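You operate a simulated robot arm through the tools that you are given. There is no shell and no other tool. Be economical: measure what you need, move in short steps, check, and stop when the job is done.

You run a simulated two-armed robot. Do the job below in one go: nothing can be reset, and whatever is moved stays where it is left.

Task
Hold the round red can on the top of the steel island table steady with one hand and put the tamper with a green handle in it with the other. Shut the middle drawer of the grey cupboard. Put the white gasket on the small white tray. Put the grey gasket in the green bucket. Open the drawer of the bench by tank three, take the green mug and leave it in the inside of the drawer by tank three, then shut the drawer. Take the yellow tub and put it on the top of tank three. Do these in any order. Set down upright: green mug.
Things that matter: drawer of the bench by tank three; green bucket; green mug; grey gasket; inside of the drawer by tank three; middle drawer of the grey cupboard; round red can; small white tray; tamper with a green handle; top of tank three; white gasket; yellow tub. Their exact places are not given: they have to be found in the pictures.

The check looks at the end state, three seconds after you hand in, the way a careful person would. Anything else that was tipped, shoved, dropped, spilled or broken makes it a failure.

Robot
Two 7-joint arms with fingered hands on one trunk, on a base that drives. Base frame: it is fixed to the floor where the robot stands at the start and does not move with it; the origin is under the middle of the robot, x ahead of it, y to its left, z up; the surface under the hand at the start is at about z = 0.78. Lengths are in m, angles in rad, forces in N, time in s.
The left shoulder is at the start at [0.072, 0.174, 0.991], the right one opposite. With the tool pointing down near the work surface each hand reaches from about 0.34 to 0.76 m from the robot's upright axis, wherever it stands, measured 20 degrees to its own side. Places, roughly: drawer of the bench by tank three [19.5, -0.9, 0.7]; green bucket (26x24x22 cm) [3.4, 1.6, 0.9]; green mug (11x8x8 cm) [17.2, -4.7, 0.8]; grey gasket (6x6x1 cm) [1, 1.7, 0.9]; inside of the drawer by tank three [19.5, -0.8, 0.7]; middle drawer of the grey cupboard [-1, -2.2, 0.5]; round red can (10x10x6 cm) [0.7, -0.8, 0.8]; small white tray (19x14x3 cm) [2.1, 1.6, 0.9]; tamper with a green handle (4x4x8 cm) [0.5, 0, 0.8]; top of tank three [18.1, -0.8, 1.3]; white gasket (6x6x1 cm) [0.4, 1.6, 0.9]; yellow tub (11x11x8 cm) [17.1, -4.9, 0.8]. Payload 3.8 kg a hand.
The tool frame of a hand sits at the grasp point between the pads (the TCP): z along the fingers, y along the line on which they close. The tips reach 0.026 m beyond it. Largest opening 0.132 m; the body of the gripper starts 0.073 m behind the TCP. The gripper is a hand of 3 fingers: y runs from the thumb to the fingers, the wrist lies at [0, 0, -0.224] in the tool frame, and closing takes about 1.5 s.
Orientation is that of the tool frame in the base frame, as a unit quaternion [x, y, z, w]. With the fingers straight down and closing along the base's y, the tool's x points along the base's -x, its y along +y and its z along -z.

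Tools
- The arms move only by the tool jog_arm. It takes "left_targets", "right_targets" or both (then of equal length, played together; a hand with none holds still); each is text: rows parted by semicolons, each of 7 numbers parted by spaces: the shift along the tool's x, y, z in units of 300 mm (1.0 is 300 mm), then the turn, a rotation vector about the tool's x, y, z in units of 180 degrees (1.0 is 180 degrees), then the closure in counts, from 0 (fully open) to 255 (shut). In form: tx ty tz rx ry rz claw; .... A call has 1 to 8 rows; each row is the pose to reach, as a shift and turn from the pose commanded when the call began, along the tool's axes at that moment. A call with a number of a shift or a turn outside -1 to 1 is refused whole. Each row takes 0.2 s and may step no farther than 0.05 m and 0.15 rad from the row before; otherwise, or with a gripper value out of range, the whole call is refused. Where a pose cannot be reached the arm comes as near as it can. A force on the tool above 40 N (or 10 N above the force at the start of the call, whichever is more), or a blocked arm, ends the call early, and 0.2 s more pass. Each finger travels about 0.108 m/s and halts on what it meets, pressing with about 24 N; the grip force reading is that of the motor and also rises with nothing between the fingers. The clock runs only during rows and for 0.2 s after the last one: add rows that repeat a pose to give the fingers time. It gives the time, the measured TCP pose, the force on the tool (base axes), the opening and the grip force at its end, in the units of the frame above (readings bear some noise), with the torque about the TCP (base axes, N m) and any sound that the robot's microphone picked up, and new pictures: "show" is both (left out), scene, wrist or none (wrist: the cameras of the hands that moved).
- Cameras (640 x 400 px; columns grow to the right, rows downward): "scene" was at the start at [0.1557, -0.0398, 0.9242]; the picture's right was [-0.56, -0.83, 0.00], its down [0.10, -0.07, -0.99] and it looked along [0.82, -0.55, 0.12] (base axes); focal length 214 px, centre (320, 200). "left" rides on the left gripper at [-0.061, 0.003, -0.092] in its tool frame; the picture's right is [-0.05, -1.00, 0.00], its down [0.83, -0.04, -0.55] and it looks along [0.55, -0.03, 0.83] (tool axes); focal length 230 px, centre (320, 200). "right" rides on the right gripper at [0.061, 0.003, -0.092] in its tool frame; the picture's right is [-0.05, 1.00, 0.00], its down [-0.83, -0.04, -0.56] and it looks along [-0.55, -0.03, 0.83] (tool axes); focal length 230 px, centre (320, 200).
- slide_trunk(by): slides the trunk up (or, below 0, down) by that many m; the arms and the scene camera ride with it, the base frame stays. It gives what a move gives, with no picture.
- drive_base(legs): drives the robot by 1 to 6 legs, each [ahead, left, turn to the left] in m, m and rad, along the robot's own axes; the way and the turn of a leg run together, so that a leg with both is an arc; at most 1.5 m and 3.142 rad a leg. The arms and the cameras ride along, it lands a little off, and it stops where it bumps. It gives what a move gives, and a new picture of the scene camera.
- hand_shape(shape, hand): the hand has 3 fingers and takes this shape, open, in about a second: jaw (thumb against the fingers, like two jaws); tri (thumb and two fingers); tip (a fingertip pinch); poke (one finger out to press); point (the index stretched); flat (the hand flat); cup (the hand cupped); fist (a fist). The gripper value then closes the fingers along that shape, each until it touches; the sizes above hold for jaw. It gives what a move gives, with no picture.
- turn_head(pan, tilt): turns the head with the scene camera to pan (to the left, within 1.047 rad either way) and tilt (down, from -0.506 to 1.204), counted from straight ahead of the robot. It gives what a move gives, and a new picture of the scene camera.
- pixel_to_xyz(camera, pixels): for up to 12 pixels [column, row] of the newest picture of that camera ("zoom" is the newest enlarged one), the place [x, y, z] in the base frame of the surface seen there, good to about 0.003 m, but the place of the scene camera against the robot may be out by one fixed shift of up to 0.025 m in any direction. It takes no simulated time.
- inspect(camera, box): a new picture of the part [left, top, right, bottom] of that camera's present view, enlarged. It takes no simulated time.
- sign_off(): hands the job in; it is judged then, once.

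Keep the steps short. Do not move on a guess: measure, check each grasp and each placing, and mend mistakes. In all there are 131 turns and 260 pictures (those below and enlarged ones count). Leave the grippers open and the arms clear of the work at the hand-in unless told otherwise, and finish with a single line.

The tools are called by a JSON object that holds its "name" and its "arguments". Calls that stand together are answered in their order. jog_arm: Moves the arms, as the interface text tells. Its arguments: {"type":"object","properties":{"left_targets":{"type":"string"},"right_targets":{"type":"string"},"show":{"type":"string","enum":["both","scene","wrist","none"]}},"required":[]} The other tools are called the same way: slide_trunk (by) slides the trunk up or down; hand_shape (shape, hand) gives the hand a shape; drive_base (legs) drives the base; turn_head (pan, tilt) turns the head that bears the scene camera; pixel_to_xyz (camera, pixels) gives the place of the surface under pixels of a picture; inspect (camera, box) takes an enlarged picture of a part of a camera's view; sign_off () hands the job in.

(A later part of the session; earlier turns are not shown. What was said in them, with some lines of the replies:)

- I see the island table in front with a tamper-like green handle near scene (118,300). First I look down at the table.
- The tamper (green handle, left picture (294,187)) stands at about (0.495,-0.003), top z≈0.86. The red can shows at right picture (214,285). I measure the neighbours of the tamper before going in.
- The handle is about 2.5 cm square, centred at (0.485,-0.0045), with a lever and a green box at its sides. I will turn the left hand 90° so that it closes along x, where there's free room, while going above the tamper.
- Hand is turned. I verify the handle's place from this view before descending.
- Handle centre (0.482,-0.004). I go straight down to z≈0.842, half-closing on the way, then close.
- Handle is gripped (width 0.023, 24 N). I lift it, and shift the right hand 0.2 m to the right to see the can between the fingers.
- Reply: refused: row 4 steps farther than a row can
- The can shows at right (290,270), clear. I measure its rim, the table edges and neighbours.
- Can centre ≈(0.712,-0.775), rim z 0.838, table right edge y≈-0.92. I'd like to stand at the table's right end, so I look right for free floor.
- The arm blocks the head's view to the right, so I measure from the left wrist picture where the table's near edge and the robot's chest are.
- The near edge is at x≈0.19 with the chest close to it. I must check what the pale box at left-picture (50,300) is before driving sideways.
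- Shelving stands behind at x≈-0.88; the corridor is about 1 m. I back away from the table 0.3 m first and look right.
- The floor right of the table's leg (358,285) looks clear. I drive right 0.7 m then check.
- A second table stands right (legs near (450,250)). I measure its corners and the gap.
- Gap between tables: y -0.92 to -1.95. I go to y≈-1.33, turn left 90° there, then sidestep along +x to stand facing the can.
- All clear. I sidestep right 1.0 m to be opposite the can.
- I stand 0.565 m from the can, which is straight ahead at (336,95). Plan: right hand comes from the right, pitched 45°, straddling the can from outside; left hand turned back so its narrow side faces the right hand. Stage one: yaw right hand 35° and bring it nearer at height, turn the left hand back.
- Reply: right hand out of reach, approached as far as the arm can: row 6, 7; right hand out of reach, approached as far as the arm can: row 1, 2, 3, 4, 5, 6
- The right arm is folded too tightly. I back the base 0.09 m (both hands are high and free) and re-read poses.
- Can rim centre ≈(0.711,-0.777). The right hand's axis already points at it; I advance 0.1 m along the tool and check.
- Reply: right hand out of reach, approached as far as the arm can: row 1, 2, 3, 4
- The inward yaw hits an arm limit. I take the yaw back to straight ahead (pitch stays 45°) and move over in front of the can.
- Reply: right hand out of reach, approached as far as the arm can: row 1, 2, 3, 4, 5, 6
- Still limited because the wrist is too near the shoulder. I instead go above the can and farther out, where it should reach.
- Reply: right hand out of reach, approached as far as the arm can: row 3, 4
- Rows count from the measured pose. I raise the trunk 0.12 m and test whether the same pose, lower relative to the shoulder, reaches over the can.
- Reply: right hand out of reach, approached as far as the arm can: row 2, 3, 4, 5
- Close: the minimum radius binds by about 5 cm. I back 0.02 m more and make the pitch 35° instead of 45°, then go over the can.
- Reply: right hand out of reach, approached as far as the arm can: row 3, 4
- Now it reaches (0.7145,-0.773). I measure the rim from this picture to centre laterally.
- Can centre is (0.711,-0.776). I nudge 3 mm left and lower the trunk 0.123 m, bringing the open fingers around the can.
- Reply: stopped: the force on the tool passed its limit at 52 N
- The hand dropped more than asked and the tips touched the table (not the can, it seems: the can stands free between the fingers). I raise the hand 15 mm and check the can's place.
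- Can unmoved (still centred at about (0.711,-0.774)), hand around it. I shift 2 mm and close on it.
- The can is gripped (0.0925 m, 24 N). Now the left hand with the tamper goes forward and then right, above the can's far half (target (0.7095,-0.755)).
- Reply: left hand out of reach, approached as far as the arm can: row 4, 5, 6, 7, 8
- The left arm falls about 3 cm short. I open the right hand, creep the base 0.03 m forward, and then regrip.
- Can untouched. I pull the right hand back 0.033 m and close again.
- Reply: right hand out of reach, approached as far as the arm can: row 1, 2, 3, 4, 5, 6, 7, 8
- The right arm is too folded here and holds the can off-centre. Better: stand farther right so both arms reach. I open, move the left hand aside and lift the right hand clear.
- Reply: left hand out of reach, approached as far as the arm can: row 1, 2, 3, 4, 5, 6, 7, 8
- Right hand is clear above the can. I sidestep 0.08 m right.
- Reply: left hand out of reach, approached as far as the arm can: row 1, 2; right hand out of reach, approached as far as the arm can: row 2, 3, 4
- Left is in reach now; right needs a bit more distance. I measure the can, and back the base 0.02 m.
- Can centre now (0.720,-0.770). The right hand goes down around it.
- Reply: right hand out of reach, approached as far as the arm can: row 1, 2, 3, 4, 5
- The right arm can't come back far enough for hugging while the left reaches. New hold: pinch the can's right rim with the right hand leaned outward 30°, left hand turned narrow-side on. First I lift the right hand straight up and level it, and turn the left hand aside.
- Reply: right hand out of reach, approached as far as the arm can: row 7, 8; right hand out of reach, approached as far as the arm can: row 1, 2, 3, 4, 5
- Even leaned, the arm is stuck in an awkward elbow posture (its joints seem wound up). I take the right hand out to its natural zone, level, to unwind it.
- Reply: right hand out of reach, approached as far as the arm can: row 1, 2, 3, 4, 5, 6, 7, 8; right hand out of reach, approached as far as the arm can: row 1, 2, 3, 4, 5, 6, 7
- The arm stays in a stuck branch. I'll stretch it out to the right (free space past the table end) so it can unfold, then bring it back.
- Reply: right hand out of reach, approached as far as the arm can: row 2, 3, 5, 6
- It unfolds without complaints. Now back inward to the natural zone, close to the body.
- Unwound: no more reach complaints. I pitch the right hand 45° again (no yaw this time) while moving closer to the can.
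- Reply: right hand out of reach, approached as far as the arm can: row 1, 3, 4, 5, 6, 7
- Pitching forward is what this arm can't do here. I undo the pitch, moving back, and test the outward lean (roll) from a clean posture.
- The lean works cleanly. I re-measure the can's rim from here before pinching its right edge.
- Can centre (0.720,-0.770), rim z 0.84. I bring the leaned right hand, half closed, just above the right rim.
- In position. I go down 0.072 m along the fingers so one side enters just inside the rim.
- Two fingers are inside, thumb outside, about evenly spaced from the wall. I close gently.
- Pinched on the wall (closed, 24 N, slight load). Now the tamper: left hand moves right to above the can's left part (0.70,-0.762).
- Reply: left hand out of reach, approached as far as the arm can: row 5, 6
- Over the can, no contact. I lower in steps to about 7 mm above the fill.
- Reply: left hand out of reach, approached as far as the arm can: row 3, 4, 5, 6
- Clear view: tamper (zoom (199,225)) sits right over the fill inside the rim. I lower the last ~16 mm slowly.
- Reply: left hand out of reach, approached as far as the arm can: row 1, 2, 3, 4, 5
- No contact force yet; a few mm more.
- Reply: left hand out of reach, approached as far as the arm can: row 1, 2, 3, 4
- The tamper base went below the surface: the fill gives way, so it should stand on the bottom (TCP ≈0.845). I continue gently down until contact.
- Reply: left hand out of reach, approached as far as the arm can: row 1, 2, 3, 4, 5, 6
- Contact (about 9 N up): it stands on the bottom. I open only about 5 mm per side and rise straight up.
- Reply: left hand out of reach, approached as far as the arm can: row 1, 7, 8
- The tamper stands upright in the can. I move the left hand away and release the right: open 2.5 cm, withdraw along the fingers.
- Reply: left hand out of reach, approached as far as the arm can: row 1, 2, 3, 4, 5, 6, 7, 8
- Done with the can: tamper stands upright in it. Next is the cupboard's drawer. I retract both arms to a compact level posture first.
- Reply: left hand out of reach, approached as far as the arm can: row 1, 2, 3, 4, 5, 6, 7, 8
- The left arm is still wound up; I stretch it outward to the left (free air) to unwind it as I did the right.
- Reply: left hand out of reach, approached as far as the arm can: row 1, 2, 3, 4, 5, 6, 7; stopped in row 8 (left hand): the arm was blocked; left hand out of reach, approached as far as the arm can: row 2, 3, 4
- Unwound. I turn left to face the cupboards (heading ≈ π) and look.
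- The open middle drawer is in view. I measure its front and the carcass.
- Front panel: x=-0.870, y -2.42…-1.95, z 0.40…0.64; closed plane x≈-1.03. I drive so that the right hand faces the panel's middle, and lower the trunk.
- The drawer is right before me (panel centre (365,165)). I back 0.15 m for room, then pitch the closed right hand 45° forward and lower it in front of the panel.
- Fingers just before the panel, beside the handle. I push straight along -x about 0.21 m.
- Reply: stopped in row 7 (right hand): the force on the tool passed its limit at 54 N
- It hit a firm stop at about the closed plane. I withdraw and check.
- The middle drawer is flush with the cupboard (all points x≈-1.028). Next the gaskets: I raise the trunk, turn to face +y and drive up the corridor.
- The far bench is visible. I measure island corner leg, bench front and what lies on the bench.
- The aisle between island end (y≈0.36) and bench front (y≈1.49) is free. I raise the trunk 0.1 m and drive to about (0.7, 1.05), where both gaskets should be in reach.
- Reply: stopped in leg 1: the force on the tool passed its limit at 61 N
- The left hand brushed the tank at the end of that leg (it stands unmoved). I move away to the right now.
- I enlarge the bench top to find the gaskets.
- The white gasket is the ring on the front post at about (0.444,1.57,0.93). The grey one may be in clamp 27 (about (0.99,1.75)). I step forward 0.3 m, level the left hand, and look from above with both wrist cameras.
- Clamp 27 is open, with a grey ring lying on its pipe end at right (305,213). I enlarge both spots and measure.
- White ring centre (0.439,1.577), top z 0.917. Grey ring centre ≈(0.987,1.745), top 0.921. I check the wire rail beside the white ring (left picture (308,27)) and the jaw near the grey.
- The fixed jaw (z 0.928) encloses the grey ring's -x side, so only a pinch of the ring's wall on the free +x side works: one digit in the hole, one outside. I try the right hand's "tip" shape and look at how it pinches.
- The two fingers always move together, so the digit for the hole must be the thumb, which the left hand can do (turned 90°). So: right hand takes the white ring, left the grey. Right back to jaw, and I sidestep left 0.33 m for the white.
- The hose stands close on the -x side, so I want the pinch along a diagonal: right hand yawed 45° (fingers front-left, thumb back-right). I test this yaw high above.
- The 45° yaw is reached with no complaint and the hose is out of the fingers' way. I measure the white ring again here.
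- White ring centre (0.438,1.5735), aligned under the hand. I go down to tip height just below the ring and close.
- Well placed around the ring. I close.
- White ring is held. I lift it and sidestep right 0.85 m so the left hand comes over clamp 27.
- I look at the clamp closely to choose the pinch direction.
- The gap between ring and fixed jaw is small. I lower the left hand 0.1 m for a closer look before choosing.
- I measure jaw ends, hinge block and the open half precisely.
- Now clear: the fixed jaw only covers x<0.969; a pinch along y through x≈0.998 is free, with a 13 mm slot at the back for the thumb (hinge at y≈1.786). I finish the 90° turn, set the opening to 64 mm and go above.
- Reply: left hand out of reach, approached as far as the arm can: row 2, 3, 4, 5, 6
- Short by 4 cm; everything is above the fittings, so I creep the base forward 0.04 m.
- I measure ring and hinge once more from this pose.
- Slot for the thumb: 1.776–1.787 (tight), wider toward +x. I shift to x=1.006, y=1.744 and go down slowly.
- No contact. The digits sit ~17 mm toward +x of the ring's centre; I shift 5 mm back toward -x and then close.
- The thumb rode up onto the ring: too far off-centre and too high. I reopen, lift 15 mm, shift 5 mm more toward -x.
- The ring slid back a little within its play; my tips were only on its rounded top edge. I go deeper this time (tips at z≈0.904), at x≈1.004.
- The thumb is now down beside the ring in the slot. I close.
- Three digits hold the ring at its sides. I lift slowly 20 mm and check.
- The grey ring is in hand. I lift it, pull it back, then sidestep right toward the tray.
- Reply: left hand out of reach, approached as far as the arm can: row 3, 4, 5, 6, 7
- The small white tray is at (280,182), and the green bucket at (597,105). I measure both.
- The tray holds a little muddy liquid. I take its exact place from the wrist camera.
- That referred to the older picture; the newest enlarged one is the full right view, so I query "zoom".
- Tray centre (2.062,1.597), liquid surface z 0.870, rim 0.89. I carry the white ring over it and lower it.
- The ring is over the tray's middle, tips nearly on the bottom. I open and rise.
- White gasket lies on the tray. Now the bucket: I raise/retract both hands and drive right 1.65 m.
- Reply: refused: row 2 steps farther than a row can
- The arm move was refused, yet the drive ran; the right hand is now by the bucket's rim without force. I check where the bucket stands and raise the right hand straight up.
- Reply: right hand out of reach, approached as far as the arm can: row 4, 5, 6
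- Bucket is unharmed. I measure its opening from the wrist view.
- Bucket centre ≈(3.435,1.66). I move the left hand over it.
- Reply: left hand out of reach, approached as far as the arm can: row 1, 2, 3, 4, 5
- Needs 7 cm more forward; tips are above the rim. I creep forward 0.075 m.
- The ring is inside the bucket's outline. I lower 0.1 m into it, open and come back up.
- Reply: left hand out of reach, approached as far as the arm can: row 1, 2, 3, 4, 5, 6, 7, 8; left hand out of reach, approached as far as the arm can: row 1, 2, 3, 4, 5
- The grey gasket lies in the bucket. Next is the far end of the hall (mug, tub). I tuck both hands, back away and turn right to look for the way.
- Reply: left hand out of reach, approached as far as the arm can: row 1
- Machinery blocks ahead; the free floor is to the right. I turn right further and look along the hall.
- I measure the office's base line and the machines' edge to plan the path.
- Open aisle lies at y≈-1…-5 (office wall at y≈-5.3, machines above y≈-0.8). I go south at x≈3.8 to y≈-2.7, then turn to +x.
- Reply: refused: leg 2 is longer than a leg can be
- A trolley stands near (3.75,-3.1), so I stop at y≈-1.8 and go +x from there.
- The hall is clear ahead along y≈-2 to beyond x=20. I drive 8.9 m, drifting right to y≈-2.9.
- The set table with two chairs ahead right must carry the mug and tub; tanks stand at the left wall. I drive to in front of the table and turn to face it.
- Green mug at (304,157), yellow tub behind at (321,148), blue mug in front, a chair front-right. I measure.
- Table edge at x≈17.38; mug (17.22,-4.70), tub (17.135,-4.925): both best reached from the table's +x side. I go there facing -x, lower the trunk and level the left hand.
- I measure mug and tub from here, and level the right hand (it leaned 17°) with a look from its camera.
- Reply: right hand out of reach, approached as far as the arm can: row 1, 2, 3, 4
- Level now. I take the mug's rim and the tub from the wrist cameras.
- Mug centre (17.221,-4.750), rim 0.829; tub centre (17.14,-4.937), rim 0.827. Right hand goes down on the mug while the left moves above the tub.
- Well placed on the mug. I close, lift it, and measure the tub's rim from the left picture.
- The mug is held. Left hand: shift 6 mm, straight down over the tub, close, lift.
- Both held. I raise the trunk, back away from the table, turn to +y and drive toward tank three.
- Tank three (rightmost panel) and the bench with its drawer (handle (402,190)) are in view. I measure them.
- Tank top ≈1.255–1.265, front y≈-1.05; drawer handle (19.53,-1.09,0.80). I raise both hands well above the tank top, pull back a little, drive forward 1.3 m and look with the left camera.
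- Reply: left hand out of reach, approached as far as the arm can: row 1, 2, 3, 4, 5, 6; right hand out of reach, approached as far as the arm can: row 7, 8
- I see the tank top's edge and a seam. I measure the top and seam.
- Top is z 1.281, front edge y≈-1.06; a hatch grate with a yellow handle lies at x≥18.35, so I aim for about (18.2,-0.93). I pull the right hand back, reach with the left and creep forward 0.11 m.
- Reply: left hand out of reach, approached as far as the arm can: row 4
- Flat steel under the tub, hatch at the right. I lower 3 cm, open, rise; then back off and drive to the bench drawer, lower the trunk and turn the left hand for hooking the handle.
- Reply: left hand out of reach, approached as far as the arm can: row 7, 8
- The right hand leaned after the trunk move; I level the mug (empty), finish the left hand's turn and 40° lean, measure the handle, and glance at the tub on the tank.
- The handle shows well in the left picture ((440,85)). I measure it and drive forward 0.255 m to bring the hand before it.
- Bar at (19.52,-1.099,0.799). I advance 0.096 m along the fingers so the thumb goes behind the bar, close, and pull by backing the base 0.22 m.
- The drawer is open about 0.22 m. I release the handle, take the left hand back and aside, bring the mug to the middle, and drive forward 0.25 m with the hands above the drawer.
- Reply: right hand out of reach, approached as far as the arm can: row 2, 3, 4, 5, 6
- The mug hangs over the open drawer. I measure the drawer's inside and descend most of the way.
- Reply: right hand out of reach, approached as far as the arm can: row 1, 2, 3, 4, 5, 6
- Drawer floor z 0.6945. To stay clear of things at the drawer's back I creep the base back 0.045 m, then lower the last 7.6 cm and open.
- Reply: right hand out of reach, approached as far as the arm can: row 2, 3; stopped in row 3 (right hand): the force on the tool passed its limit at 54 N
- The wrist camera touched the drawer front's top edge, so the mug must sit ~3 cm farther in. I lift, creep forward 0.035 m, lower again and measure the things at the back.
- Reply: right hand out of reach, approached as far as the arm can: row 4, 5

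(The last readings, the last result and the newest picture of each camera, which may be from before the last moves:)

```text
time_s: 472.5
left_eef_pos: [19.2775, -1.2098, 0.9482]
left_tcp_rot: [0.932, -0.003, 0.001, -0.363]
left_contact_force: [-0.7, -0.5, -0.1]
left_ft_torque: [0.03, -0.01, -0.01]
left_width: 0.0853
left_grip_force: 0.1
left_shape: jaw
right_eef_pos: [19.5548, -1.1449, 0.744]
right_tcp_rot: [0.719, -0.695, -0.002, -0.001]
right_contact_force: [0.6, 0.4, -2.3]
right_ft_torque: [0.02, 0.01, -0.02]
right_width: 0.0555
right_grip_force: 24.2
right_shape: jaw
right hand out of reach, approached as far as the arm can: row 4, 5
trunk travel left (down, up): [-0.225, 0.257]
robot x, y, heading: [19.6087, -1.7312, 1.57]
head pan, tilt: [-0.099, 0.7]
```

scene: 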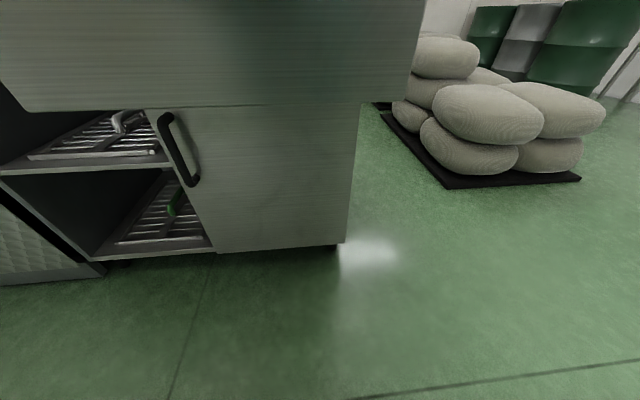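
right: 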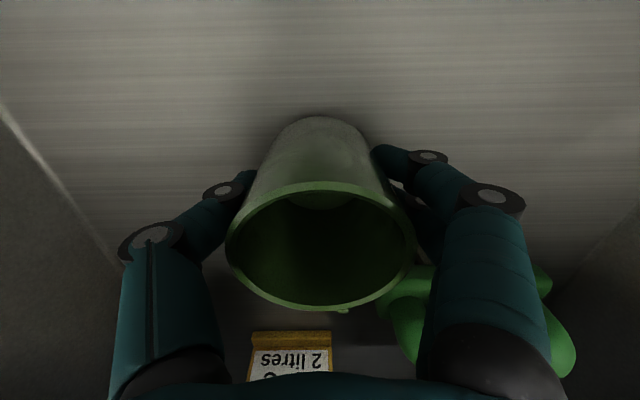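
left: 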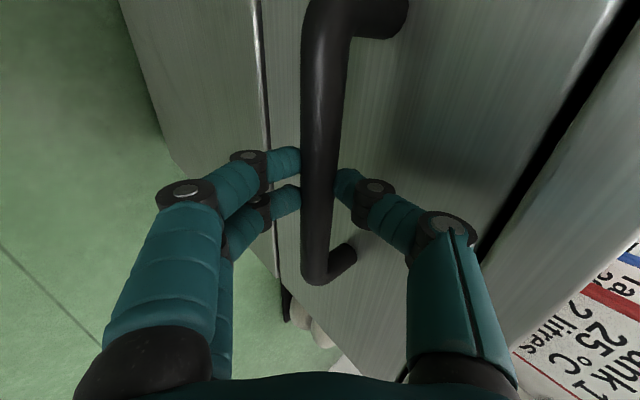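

The mug hangs 9 mm above the drawer floor, clear all round. I set it down, open, rise, back off 0.25 m, and bring the closed left hand down before the drawer's front.

{"name": "jog_arm", "arguments": {"right_targets": "0 0 0.014 0 0 0 160; 0 0 0.026 0 0 0 160; 0 0 0.026 0 0 0 130; 0 0 0.026 0 0 0 105; 0 0 0.026 0 0 0 85; 0 0 0.026 0 0 0 85; 0 0 -0.09 0 0 0 85; 0 0 -0.22 0 0 0 85", "show": "wrist"}}

{"name": "jog_arm", "arguments": {"right_targets": "0 0 -0.13 0 0 0 85; 0 0 -0.27 0 0 0 85; 0 0 -0.41 0 0 0 85; 0 0 -0.55 0 0 0 60; 0 0 -0.6 0 0 0 0", "show": "wrist"}}

{"name": "drive_base", "arguments": {"legs": [[-0.25, 0, 0]]}}

{"name": "jog_arm", "arguments": {"left_targets": "0.08 0.06 0.06 0 0 0 150; 0.17 0.12 0.12 0 0 0 200; 0.26 0.18 0.19 0 0 0 255; 0.35 0.24 0.26 0 0 0 255; 0.43 0.29 0.32 0 0 0 255; 0.43 0.29 0.32 0 0 0 255; 0.43 0.29 0.32 0 0 0 255", "show": "wrist"}}

{"name": "inspect", "arguments": {"camera": "right", "box": [160, 100, 480, 400]}}

```text
time_s: 474.3
left_eef_pos: [19.2772, -1.209, 0.9495]
left_tcp_rot: [0.932, -0.002, 0.0, -0.363]
left_contact_force: [-0.4, 0.0, -0.7]
left_ft_torque: [0.01, -0.02, 0.01]
left_width: 0.0848
left_grip_force: 0.1
left_shape: jaw
right_eef_pos: [19.5523, -1.1447, 0.8109]
right_tcp_rot: [0.719, -0.695, -0.003, -0.001]
right_contact_force: [0.3, -0.1, -1.3]
right_ft_torque: [0.01, 0.0, -0.04]
right_width: 0.0875
right_grip_force: 0.0
right_shape: jaw
trunk travel left (down, up): [-0.225, 0.257]
robot x, y, heading: [19.6094, -1.731, 1.573]
head pan, tilt: [-0.099, 0.7]
```

right: 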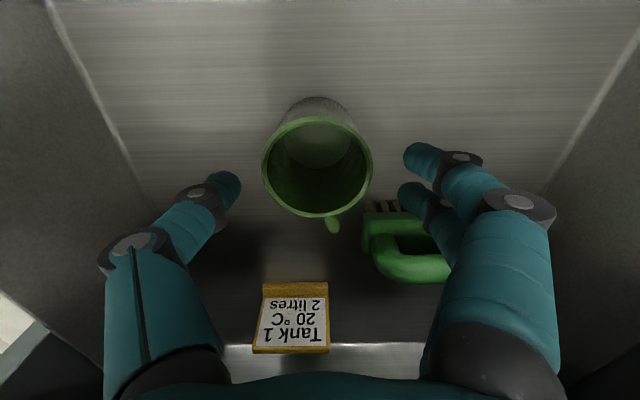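

```text
time_s: 475.5
left_eef_pos: [19.2775, -1.2103, 0.9491]
left_tcp_rot: [0.932, -0.002, 0.0, -0.363]
left_contact_force: [0.8, -0.4, 0.1]
left_ft_torque: [0.0, 0.02, 0.03]
left_width: 0.0854
left_grip_force: 0.0
left_shape: jaw
right_eef_pos: [19.5544, -1.1483, 0.9888]
right_tcp_rot: [0.72, -0.694, -0.003, -0.001]
right_contact_force: [-0.2, -0.1, 0.0]
right_ft_torque: [-0.02, -0.02, -0.01]
right_width: 0.1319
right_grip_force: 0.1
right_shape: jaw
trunk travel left (down, up): [-0.225, 0.257]
robot x, y, heading: [19.6085, -1.7257, 1.566]
head pan, tilt: [-0.099, 0.7]
```

right: 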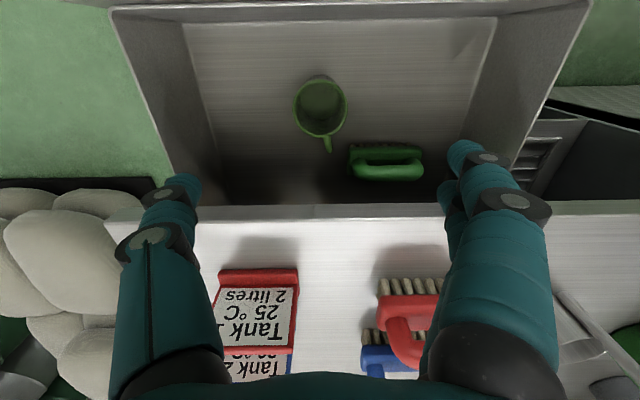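

```text
time_s: 477.3
left_eef_pos: [19.2768, -1.4561, 0.9493]
left_tcp_rot: [0.932, -0.002, 0.002, -0.363]
left_contact_force: [-0.5, 0.1, 0.0]
left_ft_torque: [0.0, 0.01, 0.01]
left_width: 0.0849
left_grip_force: 0.1
left_shape: jaw
right_eef_pos: [19.555, -1.3923, 0.99]
right_tcp_rot: [0.719, -0.695, -0.004, -0.001]
right_contact_force: [0.4, 0.3, 0.0]
right_ft_torque: [0.04, -0.02, 0.0]
right_width: 0.1318
right_grip_force: 0.1
right_shape: jaw
trunk travel left (down, up): [-0.225, 0.257]
robot x, y, heading: [19.6069, -1.9706, 1.565]
head pan, tilt: [-0.099, 0.7]
```

scene: 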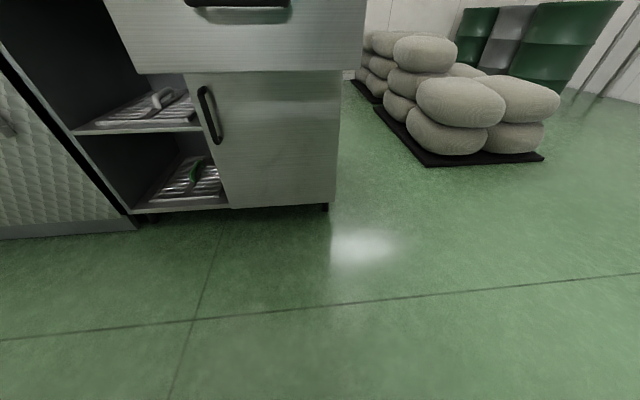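

```text
time_s: 478.9
left_eef_pos: [19.4074, -1.4522, 0.8194]
left_tcp_rot: [0.932, -0.002, 0.002, -0.362]
left_contact_force: [-0.1, 0.9, -0.1]
left_ft_torque: [0.01, 0.0, 0.02]
left_width: 0.0002
left_grip_force: 24.1
left_shape: jaw
right_eef_pos: [19.5562, -1.3912, 0.9899]
right_tcp_rot: [0.718, -0.696, -0.003, 0.0]
right_contact_force: [0.2, 0.2, 0.8]
right_ft_torque: [0.02, -0.01, 0.01]
right_width: 0.132
right_grip_force: 0.1
right_shape: jaw
trunk travel left (down, up): [-0.225, 0.257]
robot x, y, heading: [19.6118, -1.9718, 1.567]
head pan, tilt: [-0.099, 0.7]
```

left: 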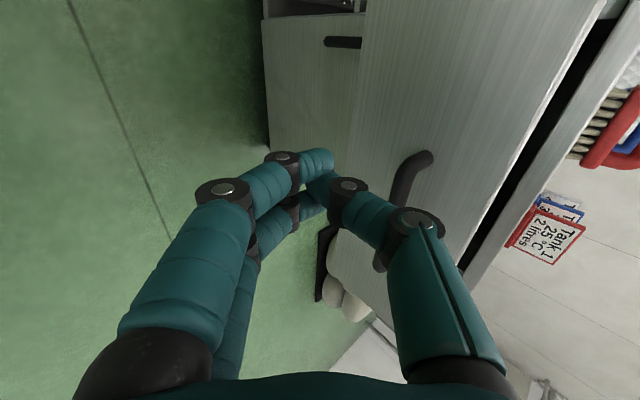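

```text
1.33 times, centred on (320, 250) of right
5 turns are left
```

zoom: 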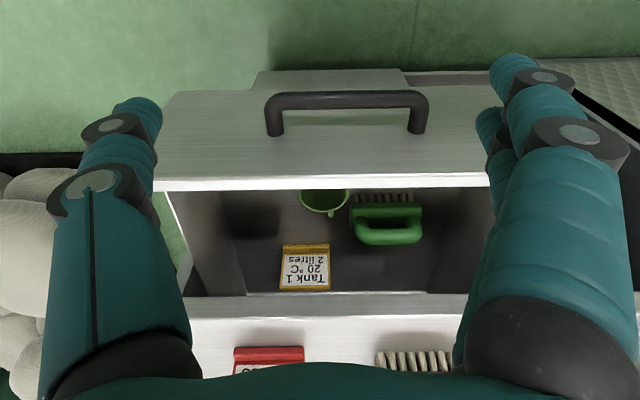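

The mug stands upright in the drawer. I lift and pull the right hand back, then push the drawer shut by driving forward with the closed left hand, back off and look.

{"name": "jog_arm", "arguments": {"right_targets": "0.05 -0.05 -0.12 0 0 0 0; 0.12 -0.15 -0.24 0 0 0 0; 0.2 -0.27 -0.34 0 0 0 0; 0.3 -0.4 -0.38 0 0 0 0; 0.4 -0.5 -0.38 0 0 0 0; 0.5 -0.6 -0.38 0 0 0 0", "show": "none"}}

{"name": "drive_base", "arguments": {"legs": [[0.2, 0, 0], [0.19, 0, 0]]}}

{"name": "drive_base", "arguments": {"legs": [[-0.4, 0, 0]]}}

{"name": "turn_head", "arguments": {"pan": -0.1, "tilt": 0.35}}

{"name": "pixel_to_xyz", "arguments": {"camera": "scene", "pixels": [[290, 110], [250, 120], [340, 120], [310, 130], [290, 145], [300, 180], [330, 180], [300, 95]]}}

```text
refused: row 2 steps farther than a row can; nothing moved
```

```text
time_s: 481.7
left_eef_pos: [19.4096, -1.0715, 0.8158]
left_tcp_rot: [0.935, -0.007, -0.002, -0.353]
left_contact_force: [-1.9, -2.3, -0.1]
left_ft_torque: [0.1, 0.01, 0.01]
left_width: 0.0
left_grip_force: 23.7
left_shape: jaw
right_eef_pos: [19.5555, -1.0016, 0.9892]
right_tcp_rot: [0.719, -0.695, -0.003, -0.001]
right_contact_force: [0.0, 1.1, -0.1]
right_ft_torque: [-0.01, 0.0, 0.0]
right_width: 0.1321
right_grip_force: 0.2
right_shape: jaw
trunk travel left (down, up): [-0.225, 0.257]
robot x, y, heading: [19.613, -1.5857, 1.57]
head pan, tilt: [-0.099, 0.7]
stopped in leg 2: the force on the tool passed its limit at 63 N (the readings are from after the stop); the commanded pose is now the measured one
```

scene: 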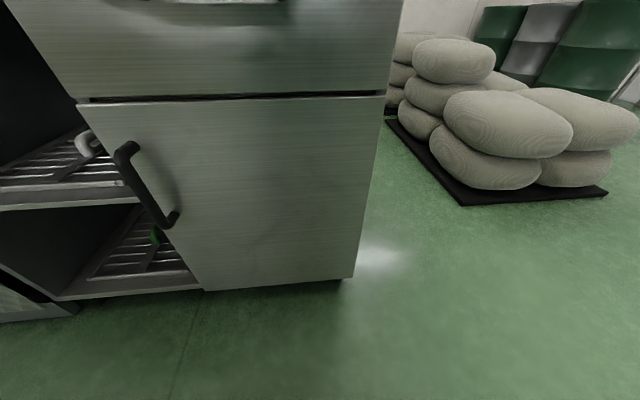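

```text
time_s: 484.2
left_eef_pos: [19.4067, -1.4733, 0.8155]
left_tcp_rot: [0.935, -0.006, -0.001, -0.355]
left_contact_force: [0.5, 0.1, -0.3]
left_ft_torque: [0.0, 0.01, -0.01]
left_width: 0.0
left_grip_force: 24.1
left_shape: jaw
right_eef_pos: [19.5552, -1.4069, 0.9884]
right_tcp_rot: [0.721, -0.693, -0.004, -0.001]
right_contact_force: [-0.2, -0.6, 0.1]
right_ft_torque: [0.03, 0.02, -0.03]
right_width: 0.1319
right_grip_force: 0.1
right_shape: jaw
trunk travel left (down, up): [-0.225, 0.257]
robot x, y, heading: [19.6111, -1.9866, 1.575]
head pan, tilt: [-0.099, 0.7]
```

scene: 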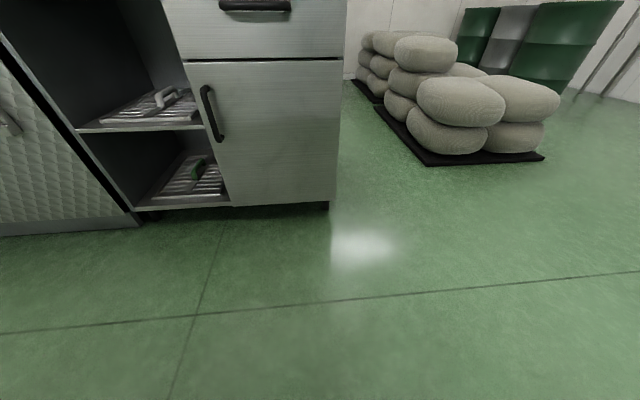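

```text
time_s: 485.1
left_eef_pos: [19.4086, -1.4735, 0.815]
left_tcp_rot: [0.935, -0.006, -0.002, -0.354]
left_contact_force: [0.8, 0.6, -0.3]
left_ft_torque: [-0.01, 0.04, 0.02]
left_width: 0.0
left_grip_force: 23.7
left_shape: jaw
right_eef_pos: [19.554, -1.4058, 0.9884]
right_tcp_rot: [0.72, -0.693, -0.003, 0.0]
right_contact_force: [-0.8, 0.6, 0.3]
right_ft_torque: [-0.01, 0.01, -0.01]
right_width: 0.1321
right_grip_force: 0.1
right_shape: jaw
trunk travel left (down, up): [-0.225, 0.257]
robot x, y, heading: [19.6103, -1.9864, 1.569]
head pan, tilt: [-0.099, 0.351]
```

scene: 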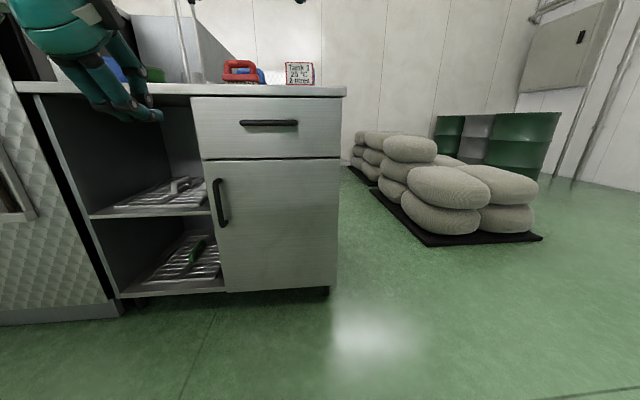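

```text
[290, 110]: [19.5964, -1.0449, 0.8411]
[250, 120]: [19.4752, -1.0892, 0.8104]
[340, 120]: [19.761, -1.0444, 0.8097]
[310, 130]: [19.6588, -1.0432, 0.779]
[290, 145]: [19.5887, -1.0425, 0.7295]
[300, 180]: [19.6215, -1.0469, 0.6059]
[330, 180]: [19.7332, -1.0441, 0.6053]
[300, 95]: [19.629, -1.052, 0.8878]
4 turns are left
```

The drawer is shut (face y -1.044, level with the door) and the bench items stand. Now I open the left hand, back off, raise the trunk and check the tub on tank three.

{"name": "jog_arm", "arguments": {"left_targets": "0 0 -0.05 0 0 0 150; 0 0 -0.1 0 0 0 80; 0 0 -0.15 0 0 0 0; 0 0 -0.15 0 0 0 0; 0 0 -0.15 0 0 0 0; 0 0 -0.15 0 0 0 0", "show": "none"}}

{"name": "drive_base", "arguments": {"legs": [[-0.5, 0.3, 0]]}}

{"name": "slide_trunk", "arguments": {"by": 0.24}}

{"name": "turn_head", "arguments": {"pan": 0.55, "tilt": 0.0}}

{"name": "inspect", "arguments": {"camera": "scene", "box": [160, 80, 480, 280]}}

```text
time_s: 486.5
left_eef_pos: [19.4079, -1.502, 0.8495]
left_tcp_rot: [0.935, -0.006, -0.001, -0.354]
left_contact_force: [0.0, -0.2, -0.5]
left_ft_torque: [-0.02, 0.03, 0.0]
left_width: 0.1319
left_grip_force: 0.0
left_shape: jaw
right_eef_pos: [19.5545, -1.4061, 0.9878]
right_tcp_rot: [0.72, -0.694, -0.003, 0.0]
right_contact_force: [-0.2, -0.6, -0.9]
right_ft_torque: [0.0, 0.03, 0.04]
right_width: 0.1321
right_grip_force: 0.1
right_shape: jaw
trunk travel left (down, up): [-0.225, 0.257]
robot x, y, heading: [19.6081, -1.9903, 1.571]
head pan, tilt: [-0.099, 0.351]
```

```text
time_s: 489.8
left_eef_pos: [19.1075, -1.9847, 0.8498]
left_tcp_rot: [0.936, -0.011, 0.002, -0.353]
left_contact_force: [0.4, 0.1, 0.4]
left_ft_torque: [0.01, 0.01, -0.02]
left_width: 0.132
left_grip_force: 0.0
left_shape: jaw
right_eef_pos: [19.2554, -1.8903, 0.9887]
right_tcp_rot: [0.716, -0.698, -0.003, -0.001]
right_contact_force: [-0.1, -0.3, 0.8]
right_ft_torque: [0.03, 0.02, -0.02]
right_width: 0.1318
right_grip_force: 0.0
right_shape: jaw
trunk travel left (down, up): [-0.225, 0.257]
robot x, y, heading: [19.3005, -2.4738, 1.562]
head pan, tilt: [-0.099, 0.351]
```

scene: 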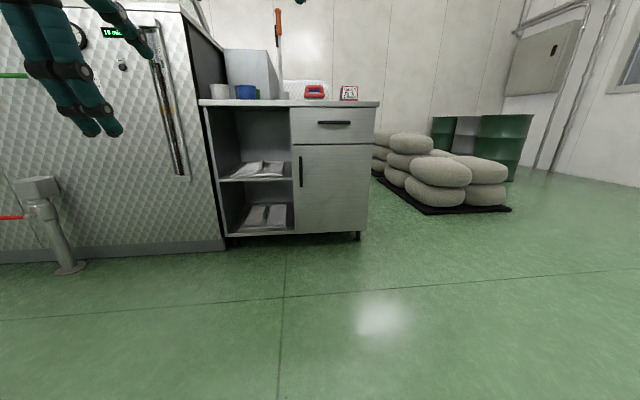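

```text
time_s: 492.3
left_eef_pos: [19.1076, -1.9844, 1.0896]
left_tcp_rot: [0.936, -0.011, 0.001, -0.352]
left_contact_force: [1.2, 0.1, 0.5]
left_ft_torque: [0.01, 0.03, 0.02]
left_width: 0.1319
left_grip_force: 0.1
left_shape: jaw
right_eef_pos: [19.2536, -2.0074, 1.4178]
right_tcp_rot: [0.703, -0.686, -0.13, -0.135]
right_contact_force: [-1.3, 0.4, -0.1]
right_ft_torque: [-0.03, -0.01, -0.03]
right_width: 0.132
right_grip_force: 0.0
right_shape: jaw
trunk travel left (down, up): [-0.465, 0.017]
robot x, y, heading: [19.3057, -2.4712, 1.567]
head pan, tilt: [-0.099, 0.351]
```

```text
time_s: 493.3
left_eef_pos: [19.1078, -1.9851, 1.0903]
left_tcp_rot: [0.935, -0.012, 0.001, -0.354]
left_contact_force: [-0.1, 0.1, -0.7]
left_ft_torque: [-0.01, 0.04, 0.02]
left_width: 0.132
left_grip_force: 0.1
left_shape: jaw
right_eef_pos: [19.2532, -2.0091, 1.4183]
right_tcp_rot: [0.704, -0.685, -0.132, -0.134]
right_contact_force: [0.4, -0.3, -0.5]
right_ft_torque: [0.01, 0.01, 0.03]
right_width: 0.132
right_grip_force: 0.1
right_shape: jaw
trunk travel left (down, up): [-0.465, 0.017]
robot x, y, heading: [19.3075, -2.4752, 1.566]
head pan, tilt: [0.55, 0.0]
```

scene: 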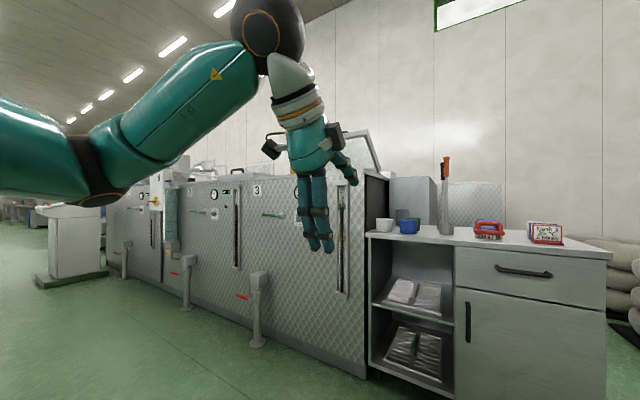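

```text
2.00 times, centred on (320, 180) of scene
3 turns are left
```

zoom: 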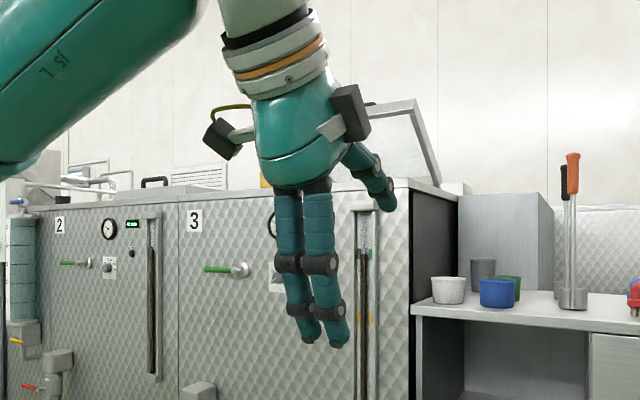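

A yellow patch shows just behind the hand at the tank's top (zoom (263,180)). I lower the left hand out of the line of sight and look once more.

{"name": "jog_arm", "arguments": {"left_targets": "0 0.08 0.09 0 0 0 0; 0 0.16 0.18 0 0 0 0; 0 0.24 0.27 0 0 0 0; 0 0.32 0.36 0 0 0 0; 0 0.4 0.45 0 0 0 0; 0 0.48 0.53 0 0 0 0", "show": "none"}}

{"name": "drive_base", "arguments": {"legs": [[-0.1, 0.2, 0]]}}

{"name": "inspect", "arguments": {"camera": "scene", "box": [200, 100, 440, 250]}}

{"name": "pixel_to_xyz", "arguments": {"camera": "scene", "pixels": [[290, 170], [285, 168], [295, 168], [300, 170], [280, 170], [310, 168]]}}

```text
time_s: 494.7
left_eef_pos: [19.1072, -1.9866, 0.8767]
left_tcp_rot: [0.935, -0.012, 0.002, -0.353]
left_contact_force: [0.4, -0.1, 0.0]
left_ft_torque: [-0.01, -0.01, -0.03]
left_width: 0.1319
left_grip_force: 0.1
left_shape: jaw
right_eef_pos: [19.254, -2.0088, 1.4194]
right_tcp_rot: [0.704, -0.685, -0.131, -0.135]
right_contact_force: [-0.2, 0.6, 0.6]
right_ft_torque: [0.05, 0.01, -0.01]
right_width: 0.1322
right_grip_force: 0.2
right_shape: jaw
trunk travel left (down, up): [-0.465, 0.017]
robot x, y, heading: [19.3042, -2.4751, 1.56]
head pan, tilt: [0.55, 0.0]
```

```text
time_s: 497.1
left_eef_pos: [18.9073, -2.0857, 0.8764]
left_tcp_rot: [0.935, -0.012, 0.001, -0.354]
left_contact_force: [0.0, 0.3, 0.4]
left_ft_torque: [0.02, 0.02, 0.04]
left_width: 0.1318
left_grip_force: 0.1
left_shape: jaw
right_eef_pos: [19.0554, -2.1078, 1.4188]
right_tcp_rot: [0.704, -0.685, -0.131, -0.135]
right_contact_force: [0.3, 0.4, -0.1]
right_ft_torque: [-0.02, 0.04, -0.02]
right_width: 0.1318
right_grip_force: 0.1
right_shape: jaw
trunk travel left (down, up): [-0.465, 0.017]
robot x, y, heading: [19.1038, -2.5752, 1.565]
head pan, tilt: [0.55, 0.0]
```

scene: 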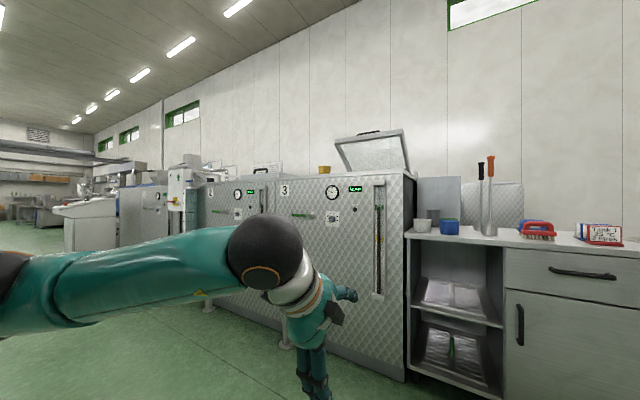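

```text
2.67 times, centred on (320, 175) of scene
```

zoom: 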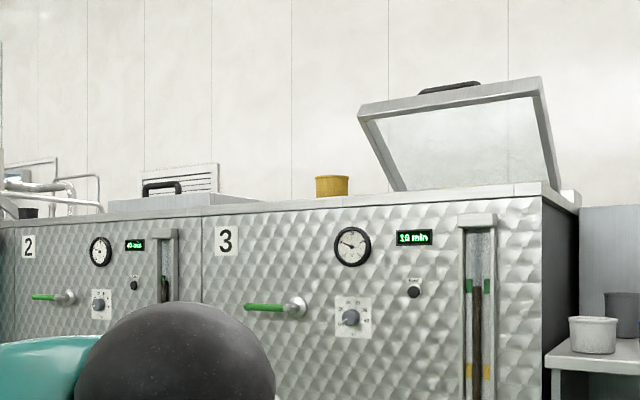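

```text
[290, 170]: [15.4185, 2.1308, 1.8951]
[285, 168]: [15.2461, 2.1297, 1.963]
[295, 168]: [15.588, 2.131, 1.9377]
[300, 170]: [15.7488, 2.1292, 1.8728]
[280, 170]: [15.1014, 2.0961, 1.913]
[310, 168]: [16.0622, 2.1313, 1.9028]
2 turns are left
```

The yellow tub stands upright on tank three and everything else is in place, with the hands open and clear, so I hand in.

{"name": "sign_off", "arguments": {}}

```text
The job is handed in.
```

All six tasks were done and the job is handed in; along the way the hands touched a steel tank near the start and the open bench drawer's front edge, and neither looked moved.
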